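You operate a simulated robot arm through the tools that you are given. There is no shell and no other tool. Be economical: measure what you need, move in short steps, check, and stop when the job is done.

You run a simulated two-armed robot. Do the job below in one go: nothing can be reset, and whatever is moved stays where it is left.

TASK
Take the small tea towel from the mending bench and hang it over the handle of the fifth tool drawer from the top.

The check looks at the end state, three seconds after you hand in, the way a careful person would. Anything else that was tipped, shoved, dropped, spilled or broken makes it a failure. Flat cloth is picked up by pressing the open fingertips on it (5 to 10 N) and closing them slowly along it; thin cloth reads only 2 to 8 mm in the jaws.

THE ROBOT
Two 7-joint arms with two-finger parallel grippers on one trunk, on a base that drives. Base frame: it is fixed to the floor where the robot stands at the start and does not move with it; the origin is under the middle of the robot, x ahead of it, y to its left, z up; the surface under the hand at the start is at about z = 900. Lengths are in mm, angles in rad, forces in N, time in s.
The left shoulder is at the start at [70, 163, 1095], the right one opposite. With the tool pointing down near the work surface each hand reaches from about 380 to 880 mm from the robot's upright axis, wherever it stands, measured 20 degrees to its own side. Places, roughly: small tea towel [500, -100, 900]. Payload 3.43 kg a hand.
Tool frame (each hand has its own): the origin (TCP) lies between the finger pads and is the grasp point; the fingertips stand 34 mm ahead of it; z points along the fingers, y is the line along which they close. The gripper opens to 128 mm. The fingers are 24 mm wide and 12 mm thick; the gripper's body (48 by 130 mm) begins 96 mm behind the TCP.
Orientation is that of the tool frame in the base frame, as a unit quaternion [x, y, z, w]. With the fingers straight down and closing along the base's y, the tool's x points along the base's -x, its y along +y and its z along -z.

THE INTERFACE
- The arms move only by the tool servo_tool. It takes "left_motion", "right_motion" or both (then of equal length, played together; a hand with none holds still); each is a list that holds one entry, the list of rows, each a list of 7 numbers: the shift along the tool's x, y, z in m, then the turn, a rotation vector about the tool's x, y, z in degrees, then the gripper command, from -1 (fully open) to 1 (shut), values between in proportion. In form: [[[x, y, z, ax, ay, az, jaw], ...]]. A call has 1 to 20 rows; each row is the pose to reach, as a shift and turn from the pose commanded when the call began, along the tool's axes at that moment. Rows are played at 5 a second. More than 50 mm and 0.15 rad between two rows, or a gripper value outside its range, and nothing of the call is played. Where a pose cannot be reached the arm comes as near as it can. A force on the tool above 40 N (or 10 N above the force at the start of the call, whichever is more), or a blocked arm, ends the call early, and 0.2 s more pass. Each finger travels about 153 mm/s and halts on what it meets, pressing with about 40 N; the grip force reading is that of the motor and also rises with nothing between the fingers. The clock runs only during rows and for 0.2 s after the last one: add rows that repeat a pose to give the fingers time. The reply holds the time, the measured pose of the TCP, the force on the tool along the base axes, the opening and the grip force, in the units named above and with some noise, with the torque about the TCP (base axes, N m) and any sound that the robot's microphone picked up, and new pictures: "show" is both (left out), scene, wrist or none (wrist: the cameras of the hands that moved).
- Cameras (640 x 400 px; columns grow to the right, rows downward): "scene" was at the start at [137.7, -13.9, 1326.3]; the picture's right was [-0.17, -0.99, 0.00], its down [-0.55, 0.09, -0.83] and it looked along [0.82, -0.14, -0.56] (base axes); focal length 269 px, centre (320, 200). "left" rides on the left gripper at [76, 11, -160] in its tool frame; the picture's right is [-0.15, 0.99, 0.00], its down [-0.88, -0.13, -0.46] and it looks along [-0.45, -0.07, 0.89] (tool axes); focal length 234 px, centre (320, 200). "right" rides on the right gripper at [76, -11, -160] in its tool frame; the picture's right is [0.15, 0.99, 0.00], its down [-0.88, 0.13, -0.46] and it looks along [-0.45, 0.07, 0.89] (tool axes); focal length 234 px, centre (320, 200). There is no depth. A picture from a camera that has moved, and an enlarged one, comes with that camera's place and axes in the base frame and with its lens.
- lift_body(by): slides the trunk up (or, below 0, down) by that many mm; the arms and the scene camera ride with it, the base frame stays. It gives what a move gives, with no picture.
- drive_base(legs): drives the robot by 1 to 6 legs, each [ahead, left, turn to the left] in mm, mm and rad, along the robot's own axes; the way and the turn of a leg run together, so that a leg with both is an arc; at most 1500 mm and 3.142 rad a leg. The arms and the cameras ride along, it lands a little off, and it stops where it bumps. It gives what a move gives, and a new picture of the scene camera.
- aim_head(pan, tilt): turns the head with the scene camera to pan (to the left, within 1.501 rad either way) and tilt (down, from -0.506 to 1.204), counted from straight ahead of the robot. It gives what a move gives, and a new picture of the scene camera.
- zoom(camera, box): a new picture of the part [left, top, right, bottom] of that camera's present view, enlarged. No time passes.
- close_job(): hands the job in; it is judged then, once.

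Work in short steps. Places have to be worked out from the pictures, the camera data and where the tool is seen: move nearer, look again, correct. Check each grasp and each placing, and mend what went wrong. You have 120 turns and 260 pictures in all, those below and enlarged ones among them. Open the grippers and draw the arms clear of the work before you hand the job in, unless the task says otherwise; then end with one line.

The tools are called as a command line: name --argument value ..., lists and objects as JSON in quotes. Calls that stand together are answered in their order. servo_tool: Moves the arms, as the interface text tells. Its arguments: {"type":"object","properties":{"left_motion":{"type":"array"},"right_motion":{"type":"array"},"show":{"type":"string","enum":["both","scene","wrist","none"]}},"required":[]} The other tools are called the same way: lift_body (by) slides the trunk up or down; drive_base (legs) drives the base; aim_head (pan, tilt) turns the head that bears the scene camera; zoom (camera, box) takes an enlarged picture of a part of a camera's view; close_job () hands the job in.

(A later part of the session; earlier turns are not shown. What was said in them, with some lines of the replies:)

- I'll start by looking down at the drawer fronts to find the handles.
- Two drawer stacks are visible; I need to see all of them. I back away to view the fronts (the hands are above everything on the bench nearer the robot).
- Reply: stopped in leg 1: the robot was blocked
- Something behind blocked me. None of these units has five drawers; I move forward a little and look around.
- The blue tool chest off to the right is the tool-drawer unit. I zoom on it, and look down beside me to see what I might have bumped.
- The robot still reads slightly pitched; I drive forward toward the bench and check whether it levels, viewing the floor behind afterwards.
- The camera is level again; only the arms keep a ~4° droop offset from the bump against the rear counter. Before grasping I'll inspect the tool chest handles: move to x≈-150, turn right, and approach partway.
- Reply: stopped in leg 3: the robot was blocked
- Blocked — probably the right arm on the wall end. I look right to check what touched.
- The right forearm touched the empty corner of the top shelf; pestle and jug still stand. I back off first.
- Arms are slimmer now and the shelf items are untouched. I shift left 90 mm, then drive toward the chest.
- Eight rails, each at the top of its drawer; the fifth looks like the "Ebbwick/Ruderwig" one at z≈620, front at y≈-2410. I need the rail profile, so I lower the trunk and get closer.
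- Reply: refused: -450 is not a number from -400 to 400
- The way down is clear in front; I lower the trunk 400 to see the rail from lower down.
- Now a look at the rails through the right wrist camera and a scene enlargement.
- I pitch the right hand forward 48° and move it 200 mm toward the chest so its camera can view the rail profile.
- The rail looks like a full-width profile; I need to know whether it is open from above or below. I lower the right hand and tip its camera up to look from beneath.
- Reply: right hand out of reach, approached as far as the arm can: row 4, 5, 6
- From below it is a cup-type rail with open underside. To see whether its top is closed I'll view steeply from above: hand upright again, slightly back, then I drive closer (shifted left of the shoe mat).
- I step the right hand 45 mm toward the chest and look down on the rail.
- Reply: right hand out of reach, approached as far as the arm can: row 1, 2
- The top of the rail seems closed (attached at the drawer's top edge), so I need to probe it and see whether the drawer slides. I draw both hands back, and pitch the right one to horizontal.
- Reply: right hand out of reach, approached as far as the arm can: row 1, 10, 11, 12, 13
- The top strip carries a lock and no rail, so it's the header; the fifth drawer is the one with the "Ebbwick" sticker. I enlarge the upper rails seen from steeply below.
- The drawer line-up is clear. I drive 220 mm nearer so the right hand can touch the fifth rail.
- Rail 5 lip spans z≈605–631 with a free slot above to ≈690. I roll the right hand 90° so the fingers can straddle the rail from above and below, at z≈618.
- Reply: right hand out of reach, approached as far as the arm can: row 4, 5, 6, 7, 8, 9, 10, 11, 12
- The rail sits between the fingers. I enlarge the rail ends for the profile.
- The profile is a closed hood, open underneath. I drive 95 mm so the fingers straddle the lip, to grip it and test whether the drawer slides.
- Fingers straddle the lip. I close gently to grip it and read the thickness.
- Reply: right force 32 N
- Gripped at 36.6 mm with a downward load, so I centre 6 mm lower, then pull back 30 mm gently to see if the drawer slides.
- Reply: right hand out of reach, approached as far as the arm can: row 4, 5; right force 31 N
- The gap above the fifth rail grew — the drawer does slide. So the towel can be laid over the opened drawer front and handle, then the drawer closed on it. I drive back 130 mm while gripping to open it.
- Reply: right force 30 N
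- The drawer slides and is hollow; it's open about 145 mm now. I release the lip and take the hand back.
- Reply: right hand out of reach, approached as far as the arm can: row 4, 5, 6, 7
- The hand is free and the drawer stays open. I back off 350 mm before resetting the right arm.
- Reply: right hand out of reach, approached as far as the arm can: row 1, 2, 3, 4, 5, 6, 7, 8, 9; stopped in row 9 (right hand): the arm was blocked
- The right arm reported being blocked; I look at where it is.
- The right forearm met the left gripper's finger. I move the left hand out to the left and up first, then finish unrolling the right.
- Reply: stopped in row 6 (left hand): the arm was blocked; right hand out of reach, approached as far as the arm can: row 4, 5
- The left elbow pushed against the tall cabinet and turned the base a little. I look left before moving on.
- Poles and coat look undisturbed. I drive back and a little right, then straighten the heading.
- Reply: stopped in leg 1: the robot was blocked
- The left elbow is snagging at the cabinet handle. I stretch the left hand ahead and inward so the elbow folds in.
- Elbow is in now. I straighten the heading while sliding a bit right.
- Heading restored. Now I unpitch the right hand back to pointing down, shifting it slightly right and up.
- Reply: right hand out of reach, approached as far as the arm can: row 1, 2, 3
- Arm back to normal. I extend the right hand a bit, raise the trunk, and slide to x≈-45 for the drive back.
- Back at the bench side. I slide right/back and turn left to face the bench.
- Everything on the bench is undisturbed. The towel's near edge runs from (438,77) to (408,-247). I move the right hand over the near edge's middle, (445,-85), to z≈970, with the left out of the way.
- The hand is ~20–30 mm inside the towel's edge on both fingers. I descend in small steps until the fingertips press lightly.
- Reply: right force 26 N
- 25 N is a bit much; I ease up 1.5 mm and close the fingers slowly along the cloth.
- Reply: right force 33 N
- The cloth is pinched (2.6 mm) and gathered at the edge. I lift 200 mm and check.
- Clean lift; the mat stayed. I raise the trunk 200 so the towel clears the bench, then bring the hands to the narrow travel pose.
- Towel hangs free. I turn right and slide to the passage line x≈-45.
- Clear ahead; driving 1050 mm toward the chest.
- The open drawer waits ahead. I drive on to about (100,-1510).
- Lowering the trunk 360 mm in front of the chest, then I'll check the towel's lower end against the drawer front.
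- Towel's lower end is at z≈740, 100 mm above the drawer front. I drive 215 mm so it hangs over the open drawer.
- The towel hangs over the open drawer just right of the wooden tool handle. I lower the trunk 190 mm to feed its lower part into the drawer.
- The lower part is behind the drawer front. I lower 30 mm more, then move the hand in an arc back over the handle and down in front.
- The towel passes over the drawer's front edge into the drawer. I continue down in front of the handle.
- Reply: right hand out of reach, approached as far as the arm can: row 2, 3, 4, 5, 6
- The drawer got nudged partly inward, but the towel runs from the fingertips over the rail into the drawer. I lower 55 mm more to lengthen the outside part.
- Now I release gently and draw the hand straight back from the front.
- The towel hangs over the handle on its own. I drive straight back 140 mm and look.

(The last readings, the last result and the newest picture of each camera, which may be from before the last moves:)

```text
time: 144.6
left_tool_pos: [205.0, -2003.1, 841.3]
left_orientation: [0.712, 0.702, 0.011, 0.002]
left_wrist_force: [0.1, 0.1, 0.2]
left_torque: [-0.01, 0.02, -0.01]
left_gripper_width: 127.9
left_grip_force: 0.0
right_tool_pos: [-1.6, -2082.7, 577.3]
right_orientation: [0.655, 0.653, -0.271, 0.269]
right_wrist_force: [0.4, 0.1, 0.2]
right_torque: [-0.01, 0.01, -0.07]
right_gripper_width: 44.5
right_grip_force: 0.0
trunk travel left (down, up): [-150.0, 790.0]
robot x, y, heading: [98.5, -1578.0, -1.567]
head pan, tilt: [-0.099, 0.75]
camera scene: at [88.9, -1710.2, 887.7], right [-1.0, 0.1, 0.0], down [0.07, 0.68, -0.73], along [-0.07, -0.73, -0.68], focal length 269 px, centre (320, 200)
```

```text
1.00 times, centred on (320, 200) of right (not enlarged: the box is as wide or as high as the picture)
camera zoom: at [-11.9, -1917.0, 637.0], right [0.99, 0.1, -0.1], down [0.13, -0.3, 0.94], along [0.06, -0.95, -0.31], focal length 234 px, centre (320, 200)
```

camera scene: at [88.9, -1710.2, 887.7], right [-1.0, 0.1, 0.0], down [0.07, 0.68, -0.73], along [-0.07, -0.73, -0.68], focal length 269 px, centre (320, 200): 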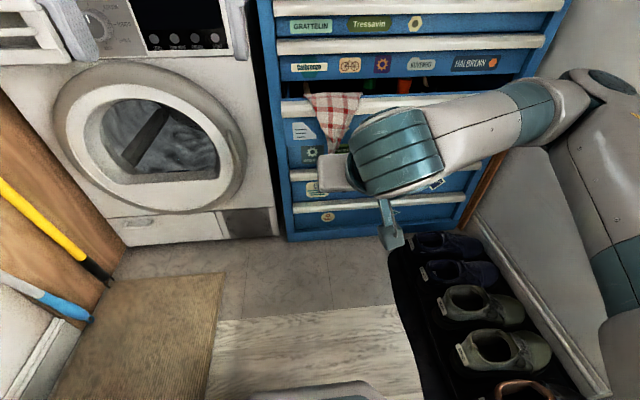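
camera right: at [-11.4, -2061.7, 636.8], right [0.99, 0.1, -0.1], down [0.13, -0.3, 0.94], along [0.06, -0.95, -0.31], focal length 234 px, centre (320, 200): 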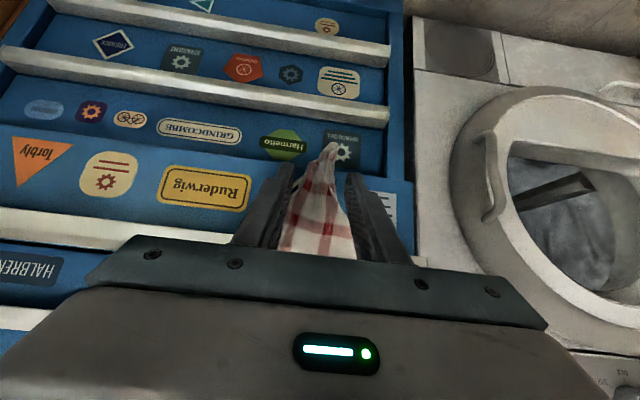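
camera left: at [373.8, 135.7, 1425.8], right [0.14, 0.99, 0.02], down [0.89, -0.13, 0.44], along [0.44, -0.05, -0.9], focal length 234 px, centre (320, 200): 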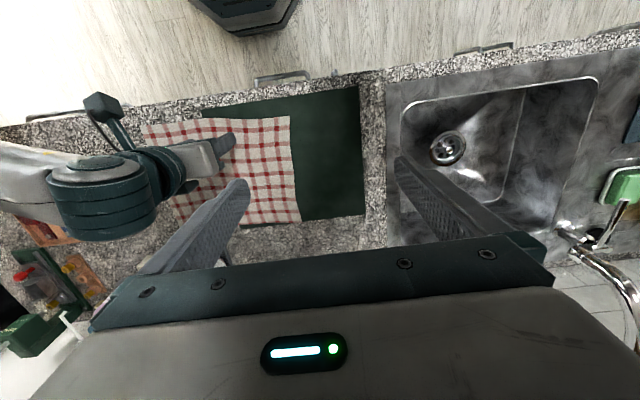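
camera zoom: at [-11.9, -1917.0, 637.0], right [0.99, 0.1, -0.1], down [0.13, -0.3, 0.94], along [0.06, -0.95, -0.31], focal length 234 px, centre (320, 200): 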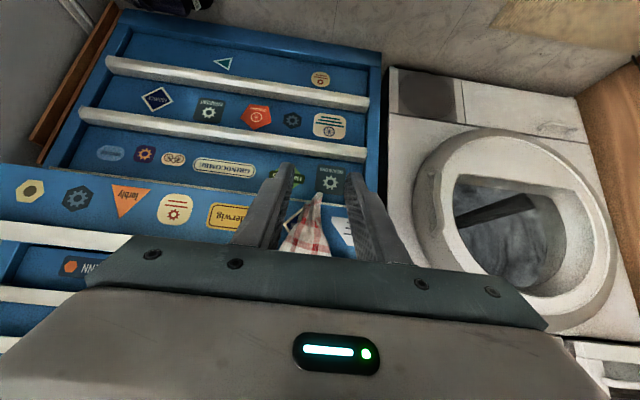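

The towel hangs steadily over the handle. Next I close the drawer by pushing its lip well to the right of the towel: raise 65 mm, close the fingers, and shift the right hand 150 mm right.

lift_body --by 65

servo_tool --right_motion '[[[0, -0.03, 0, 0, 0, 0, 0.5], [0, -0.06, 0, 0, 0, 0, 0.7], [0, -0.09, 0, 0, 0, 0, 1], [0, -0.12, 0, 0, 0, 0, 1], [0, -0.15, 0, 0, 0, 0, 1], [0, -0.15, 0, 0, 0, 0, 1]]]'

```text
time: 145.6
left_tool_pos: [204.4, -2003.0, 907.2]
left_orientation: [0.711, 0.703, 0.011, 0.002]
left_wrist_force: [-0.7, -0.5, 0.1]
left_torque: [-0.03, 0.01, -0.02]
left_gripper_width: 128.3
left_grip_force: 0.2
right_tool_pos: [-1.2, -2083.6, 641.1]
right_orientation: [0.655, 0.652, -0.271, 0.268]
right_wrist_force: [0.3, 0.3, 0.2]
right_torque: [0.02, -0.02, -0.02]
right_gripper_width: 44.7
right_grip_force: 0.1
trunk travel left (down, up): [-215.0, 725.0]
robot x, y, heading: [95.9, -1578.5, -1.571]
head pan, tilt: [-0.099, 0.75]
```

```text
time: 147.0
left_tool_pos: [204.5, -2001.9, 906.5]
left_orientation: [0.712, 0.702, 0.012, 0.001]
left_wrist_force: [-0.7, 0.8, -0.4]
left_torque: [0.0, 0.01, -0.04]
left_gripper_width: 128.0
left_grip_force: 0.1
right_tool_pos: [-153.3, -2115.7, 652.9]
right_orientation: [0.655, 0.653, -0.27, 0.269]
right_wrist_force: [0.4, -0.4, 0.3]
right_torque: [-0.02, -0.02, -0.05]
right_gripper_width: 0.0
right_grip_force: 33.0
right hand out of reach, approached as far as the arm can: row 1, 2, 3, 4, 5, 6
trunk travel left (down, up): [-215.0, 725.0]
robot x, y, heading: [97.0, -1576.1, -1.57]
head pan, tilt: [-0.099, 0.75]
camera scene: at [89.0, -1710.6, 952.6], right [-1.0, 0.1, 0.0], down [0.07, 0.68, -0.73], along [-0.07, -0.73, -0.68], focal length 269 px, centre (320, 200)
camera right: at [-163.7, -1948.6, 713.6], right [0.99, 0.1, -0.1], down [0.13, -0.3, 0.94], along [0.06, -0.95, -0.31], focal length 234 px, centre (320, 200)
```

scene: 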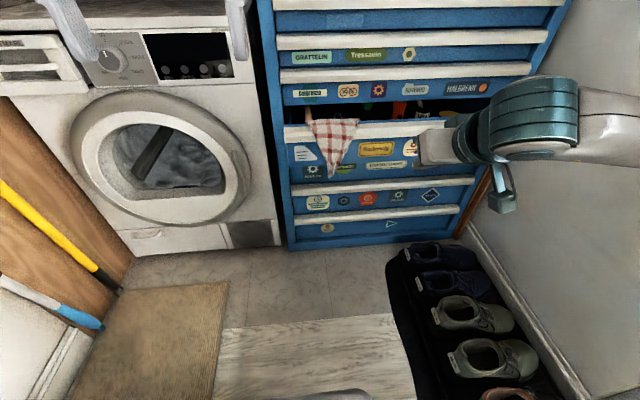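
right: 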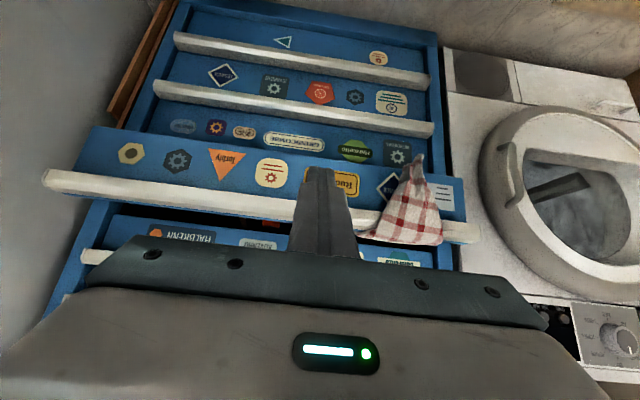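

zoom --camera "scene" --box '[280, 70, 420, 190]'

zoom --camera "left" --box '[120, 100, 340, 280]'

```text
3.33 times, centred on (350, 130) of scene
camera zoom: at [89.0, -1710.6, 952.6], right [-1.0, 0.1, 0.0], down [0.07, 0.68, -0.73], along [-0.07, -0.73, -0.68], focal length 898 px, centre (220, 433)
```

zoom: 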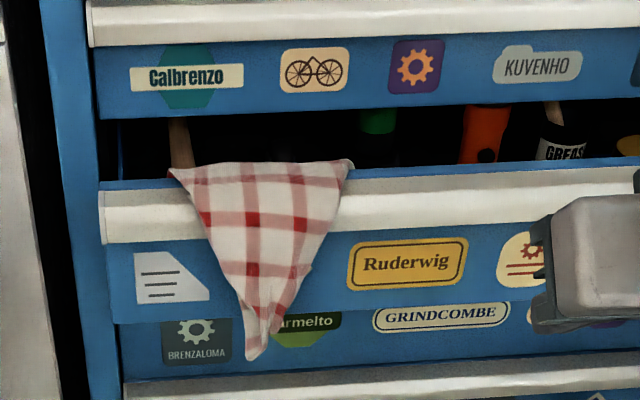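

```text
2.22 times, centred on (230, 190) of left
camera zoom: at [214.0, -1930.0, 1066.8], right [0.99, -0.16, 0.02], down [-0.15, -0.88, 0.44], along [-0.06, -0.44, -0.9], focal length 520 px, centre (520, 222)
```

zoom: 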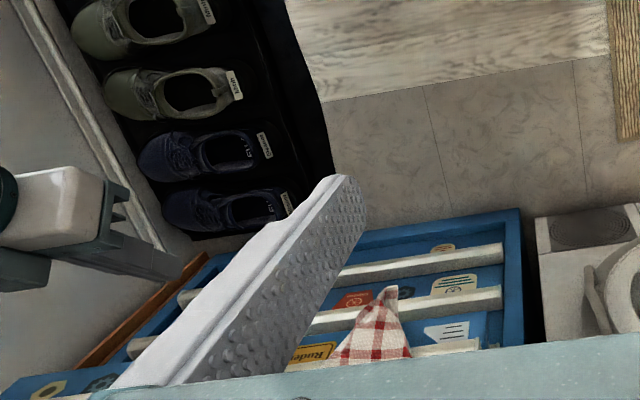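

The drape looks good. I lower 15 mm to put the tip at lip height and drive up close.

lift_body --by -15

drive_base --legs '[[170, 0, 0]]'

zoom --camera "right" --box '[0, 0, 640, 400]'

```text
time: 147.6
left_tool_pos: [204.9, -2004.0, 891.6]
left_orientation: [0.712, 0.702, 0.012, 0.001]
left_wrist_force: [0.1, -0.3, 0.5]
left_torque: [-0.01, 0.01, 0.02]
left_gripper_width: 128.0
left_grip_force: 0.2
right_tool_pos: [-153.1, -2115.0, 638.4]
right_orientation: [0.656, 0.652, -0.27, 0.268]
right_wrist_force: [0.0, -0.4, 0.3]
right_torque: [-0.01, -0.02, 0.04]
right_gripper_width: 0.0
right_grip_force: 32.9
trunk travel left (down, up): [-200.0, 740.0]
robot x, y, heading: [97.4, -1575.9, -1.569]
head pan, tilt: [-0.099, 0.75]
```

```text
time: 149.1
left_tool_pos: [205.2, -2175.5, 890.9]
left_orientation: [0.712, 0.702, 0.012, 0.002]
left_wrist_force: [-0.8, 0.0, -0.1]
left_torque: [0.06, -0.01, -0.01]
left_gripper_width: 128.3
left_grip_force: 0.1
right_tool_pos: [-154.6, -2287.3, 638.5]
right_orientation: [0.655, 0.653, -0.27, 0.267]
right_wrist_force: [-0.1, 0.4, -0.5]
right_torque: [0.05, 0.0, 0.0]
right_gripper_width: 0.0
right_grip_force: 33.1
trunk travel left (down, up): [-200.0, 740.0]
robot x, y, heading: [99.1, -1750.9, -1.57]
head pan, tilt: [-0.099, 0.75]
camera scene: at [88.9, -1882.7, 937.5], right [-1.0, 0.1, 0.0], down [0.07, 0.68, -0.73], along [-0.07, -0.73, -0.68], focal length 269 px, centre (320, 200)
```

scene: 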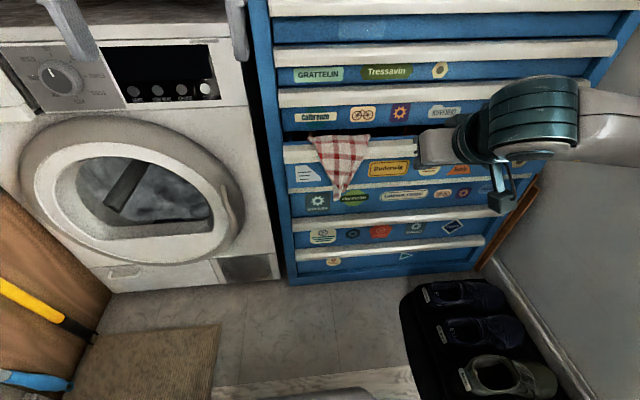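

```text
1.00 times, centred on (320, 200) of right (not enlarged: the box is as wide or as high as the picture)
camera zoom: at [-163.5, -2120.7, 698.4], right [0.99, 0.1, -0.1], down [0.13, -0.31, 0.94], along [0.06, -0.95, -0.32], focal length 234 px, centre (320, 200)
```

zoom: 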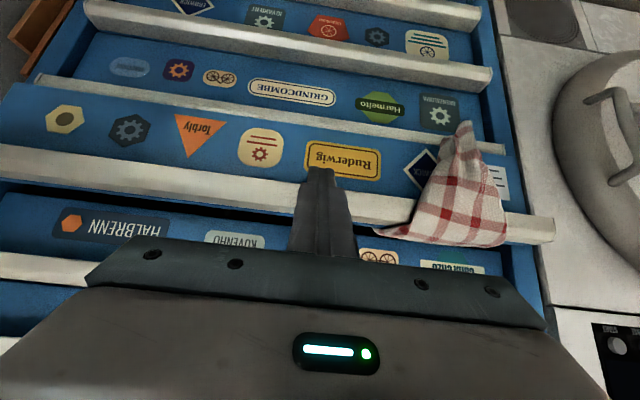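

Tip is at the lip and the drawer is partly closed; the towel holds. I push on slowly, 60 mm.

servo_tool --right_motion '[[[-0.007, 0, 0.007, 0, 0, 0, 1], [-0.014, 0, 0.014, 0, 0, 0, 1], [-0.021, 0, 0.021, 0, 0, 0, 1], [-0.028, 0, 0.028, 0, 0, 0, 1], [-0.035, 0, 0.035, 0, 0, 0, 1], [-0.0424, 0, 0.0424, 0, 0, 0, 1], [-0.0424, 0, 0.0424, 0, 0, 0, 1]]]'

```text
time: 150.7
left_tool_pos: [204.2, -2175.4, 892.1]
left_orientation: [0.712, 0.702, 0.012, 0.001]
left_wrist_force: [0.0, 0.0, 0.9]
left_torque: [0.01, 0.0, 0.03]
left_gripper_width: 128.0
left_grip_force: 0.0
right_tool_pos: [-154.7, -2345.6, 638.5]
right_orientation: [0.654, 0.653, -0.27, 0.269]
right_wrist_force: [0.5, 0.4, -0.7]
right_torque: [0.03, -0.01, 0.0]
right_gripper_width: 0.0
right_grip_force: 33.2
trunk travel left (down, up): [-200.0, 740.0]
robot x, y, heading: [93.8, -1751.2, -1.572]
head pan, tilt: [-0.099, 0.75]
camera scene: at [88.9, -1882.2, 937.6], right [-1.0, 0.1, 0.0], down [0.07, 0.68, -0.73], along [-0.07, -0.73, -0.68], focal length 269 px, centre (320, 200)
camera right: at [-164.5, -2180.1, 699.7], right [0.99, 0.1, -0.1], down [0.13, -0.3, 0.94], along [0.06, -0.95, -0.31], focal length 234 px, centre (320, 200)
```

scene: 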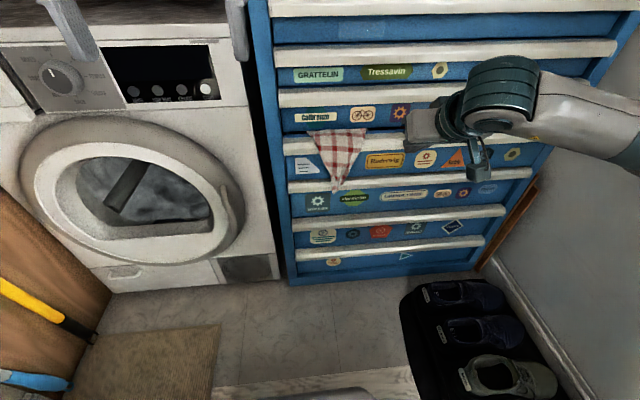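
right: 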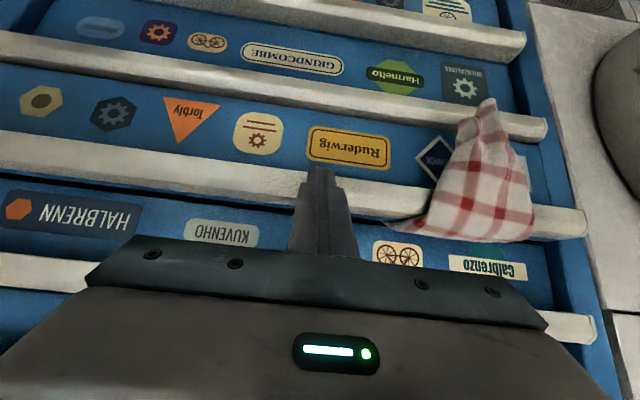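

servo_tool --right_motion '[[[-0.004, 0, 0.004, 0, 0, 0, 1], [-0.008, 0, 0.008, 0, 0, 0, 1], [-0.012, 0, 0.012, 0, 0, 0, 1], [-0.016, 0, 0.016, 0, 0, 0, 1], [-0.02, 0, 0.02, 0, 0, 0, 1], [-0.024, 0, 0.024, 0, 0, 0, 1], [-0.024, 0, 0.024, 0, 0, 0, 1]]]'

zoom --camera "scene" --box '[270, 80, 430, 210]'

```text
time: 151.8
left_tool_pos: [203.7, -2173.0, 892.7]
left_orientation: [0.713, 0.701, 0.012, 0.001]
left_wrist_force: [-0.8, -0.5, 0.0]
left_torque: [-0.02, -0.01, 0.0]
left_gripper_width: 128.0
left_grip_force: 0.0
right_tool_pos: [-154.0, -2364.6, 637.6]
right_orientation: [0.654, 0.656, -0.267, 0.266]
right_wrist_force: [0.1, 14.8, 4.5]
right_torque: [0.04, -0.04, 0.04]
right_gripper_width: 0.0
right_grip_force: 33.3
trunk travel left (down, up): [-200.0, 740.0]
robot x, y, heading: [95.8, -1748.1, -1.571]
head pan, tilt: [-0.099, 0.75]
stopped in row 5 (right hand): the force on the tool passed its limit at 48 N (the readings are from after the stop); the commanded pose is now the measured one
camera scene: at [88.8, -1880.0, 937.9], right [-0.99, 0.1, 0.0], down [0.07, 0.68, -0.73], along [-0.07, -0.73, -0.68], focal length 269 px, centre (320, 200)
camera right: at [-164.8, -2199.0, 699.0], right [0.99, 0.1, -0.1], down [0.13, -0.31, 0.94], along [0.07, -0.94, -0.32], focal length 234 px, centre (320, 200)
```

scene: 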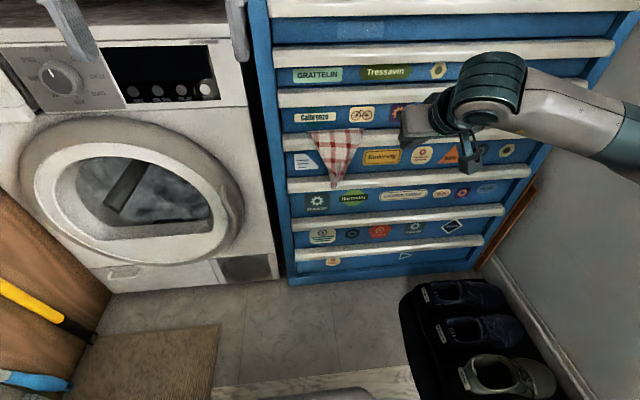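
right: 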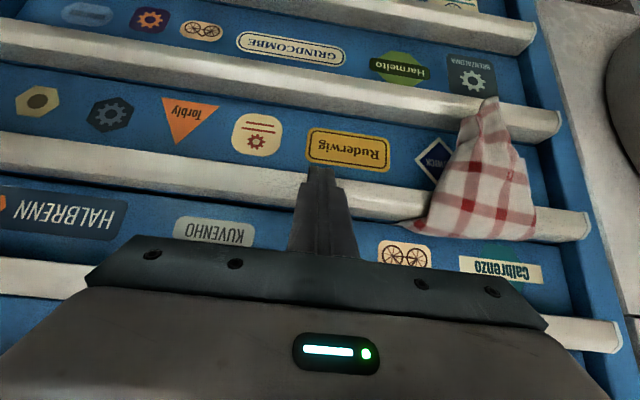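

```text
3.08 times, centred on (350, 145) of scene
camera zoom: at [88.8, -1880.0, 937.9], right [-0.99, 0.1, 0.0], down [0.07, 0.68, -0.73], along [-0.07, -0.73, -0.68], focal length 829 px, centre (228, 369)
```

zoom: 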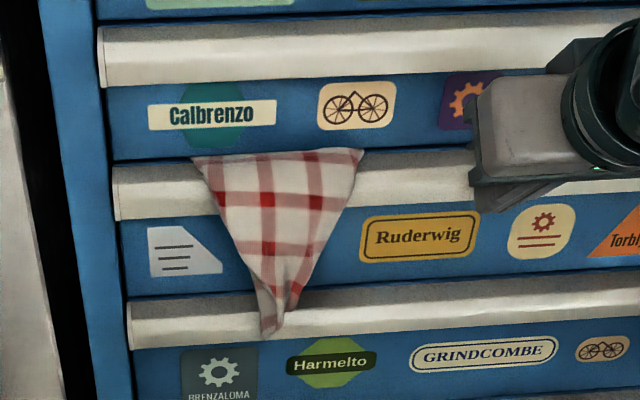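

The drawer hit its stop: rail 5 lines up with its neighbours again and the towel hangs over the handle. I back away and check.

drive_base --legs '[[-230, 0, 0]]'

aim_head --pan -0.1 --tilt 0.55

zoom --camera "right" --box '[160, 0, 500, 230]'

```text
time: 153.5
left_tool_pos: [201.9, -1942.5, 892.4]
left_orientation: [0.715, 0.699, 0.012, 0.002]
left_wrist_force: [0.7, -1.2, 0.9]
left_torque: [-0.03, 0.01, -0.01]
left_gripper_width: 128.0
left_grip_force: 0.0
right_tool_pos: [-157.2, -2133.2, 637.6]
right_orientation: [0.657, 0.653, -0.267, 0.266]
right_wrist_force: [0.8, -0.3, 0.7]
right_torque: [0.01, 0.02, -0.05]
right_gripper_width: 0.0
right_grip_force: 33.0
trunk travel left (down, up): [-200.0, 740.0]
robot x, y, heading: [93.9, -1514.1, -1.576]
head pan, tilt: [-0.099, 0.75]
camera scene: at [88.9, -1649.0, 937.7], right [-0.99, 0.11, 0.0], down [0.07, 0.68, -0.73], along [-0.08, -0.73, -0.68], focal length 269 px, centre (320, 200)
```

scene: 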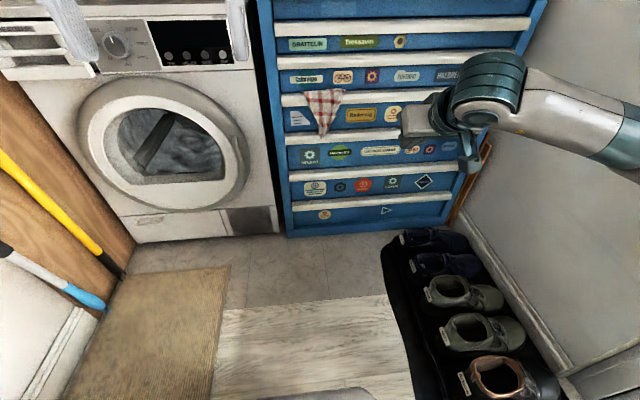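

```text
time: 154.3
left_tool_pos: [201.5, -1943.3, 893.2]
left_orientation: [0.715, 0.699, 0.012, 0.002]
left_wrist_force: [-0.6, 0.8, 0.3]
left_torque: [0.0, -0.02, 0.0]
left_gripper_width: 128.0
left_grip_force: 0.0
right_tool_pos: [-156.2, -2134.0, 637.4]
right_orientation: [0.657, 0.653, -0.268, 0.266]
right_wrist_force: [-0.1, 0.5, 0.0]
right_torque: [0.0, -0.02, 0.01]
right_gripper_width: 0.1
right_grip_force: 32.7
trunk travel left (down, up): [-200.0, 740.0]
robot x, y, heading: [99.6, -1518.8, -1.578]
head pan, tilt: [-0.099, 0.55]
camera scene: at [88.2, -1656.3, 955.0], right [-0.99, 0.11, 0.0], down [0.06, 0.52, -0.85], along [-0.09, -0.85, -0.52], focal length 269 px, centre (320, 200)
```

scene: 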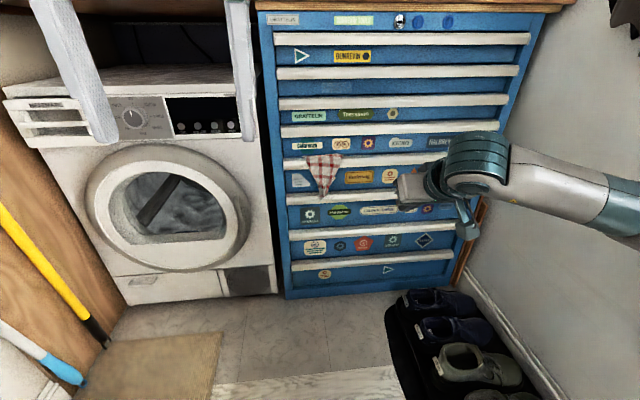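

```text
1.74 times, centred on (330, 115) of right
camera zoom: at [-166.4, -1967.6, 697.9], right [0.99, 0.1, -0.1], down [0.13, -0.31, 0.94], along [0.06, -0.94, -0.32], focal length 407 px, centre (303, 348)
```

zoom: 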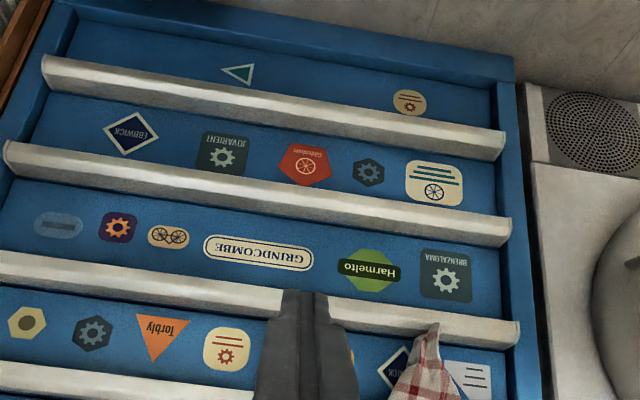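

The towel hangs over the fifth handle, the drawer is closed, and everything else is in place. I open the right gripper, which is already clear of the chest.

servo_tool --right_motion '[[[0, 0, 0, 0, 0, 0, 0], [0, 0, 0, 0, 0, 0, -0.5], [0, 0, 0, 0, 0, 0, -1], [0, 0, 0, 0, 0, 0, -1]]]' --show "scene"

```text
time: 155.3
left_tool_pos: [203.5, -1942.0, 891.5]
left_orientation: [0.715, 0.7, 0.012, 0.002]
left_wrist_force: [-0.1, 0.5, -0.2]
left_torque: [0.01, 0.05, -0.02]
left_gripper_width: 128.1
left_grip_force: 0.1
right_tool_pos: [-158.3, -2132.9, 635.9]
right_orientation: [0.656, 0.653, -0.268, 0.266]
right_wrist_force: [-0.2, 0.6, 0.1]
right_torque: [0.0, 0.02, 0.01]
right_gripper_width: 127.9
right_grip_force: 0.1
trunk travel left (down, up): [-200.0, 740.0]
robot x, y, heading: [102.2, -1521.1, -1.571]
head pan, tilt: [-0.099, 0.55]
camera scene: at [88.1, -1656.3, 955.0], right [-0.99, 0.11, 0.0], down [0.06, 0.52, -0.85], along [-0.09, -0.85, -0.52], focal length 269 px, centre (320, 200)
```

scene: 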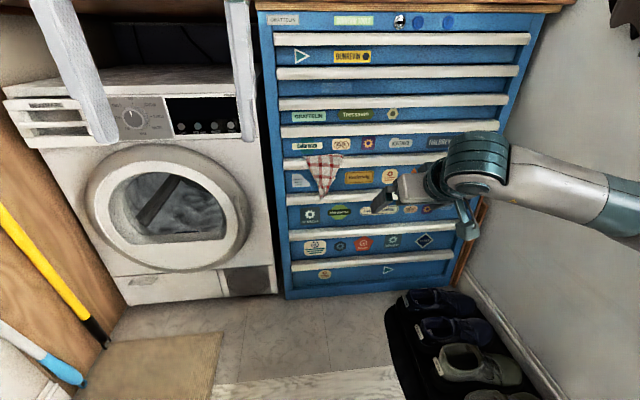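

The towel is still, the grippers are open and clear; handing in.

close_job

```text
The job is handed in.
```

The small tea towel hangs over the handle of the fifth tool drawer, with its inner end tucked inside the closed drawer to hold it. On the way the robot bumped the rear counter, a shelf corner and the tall cabinet; the items I could see there were still in place.
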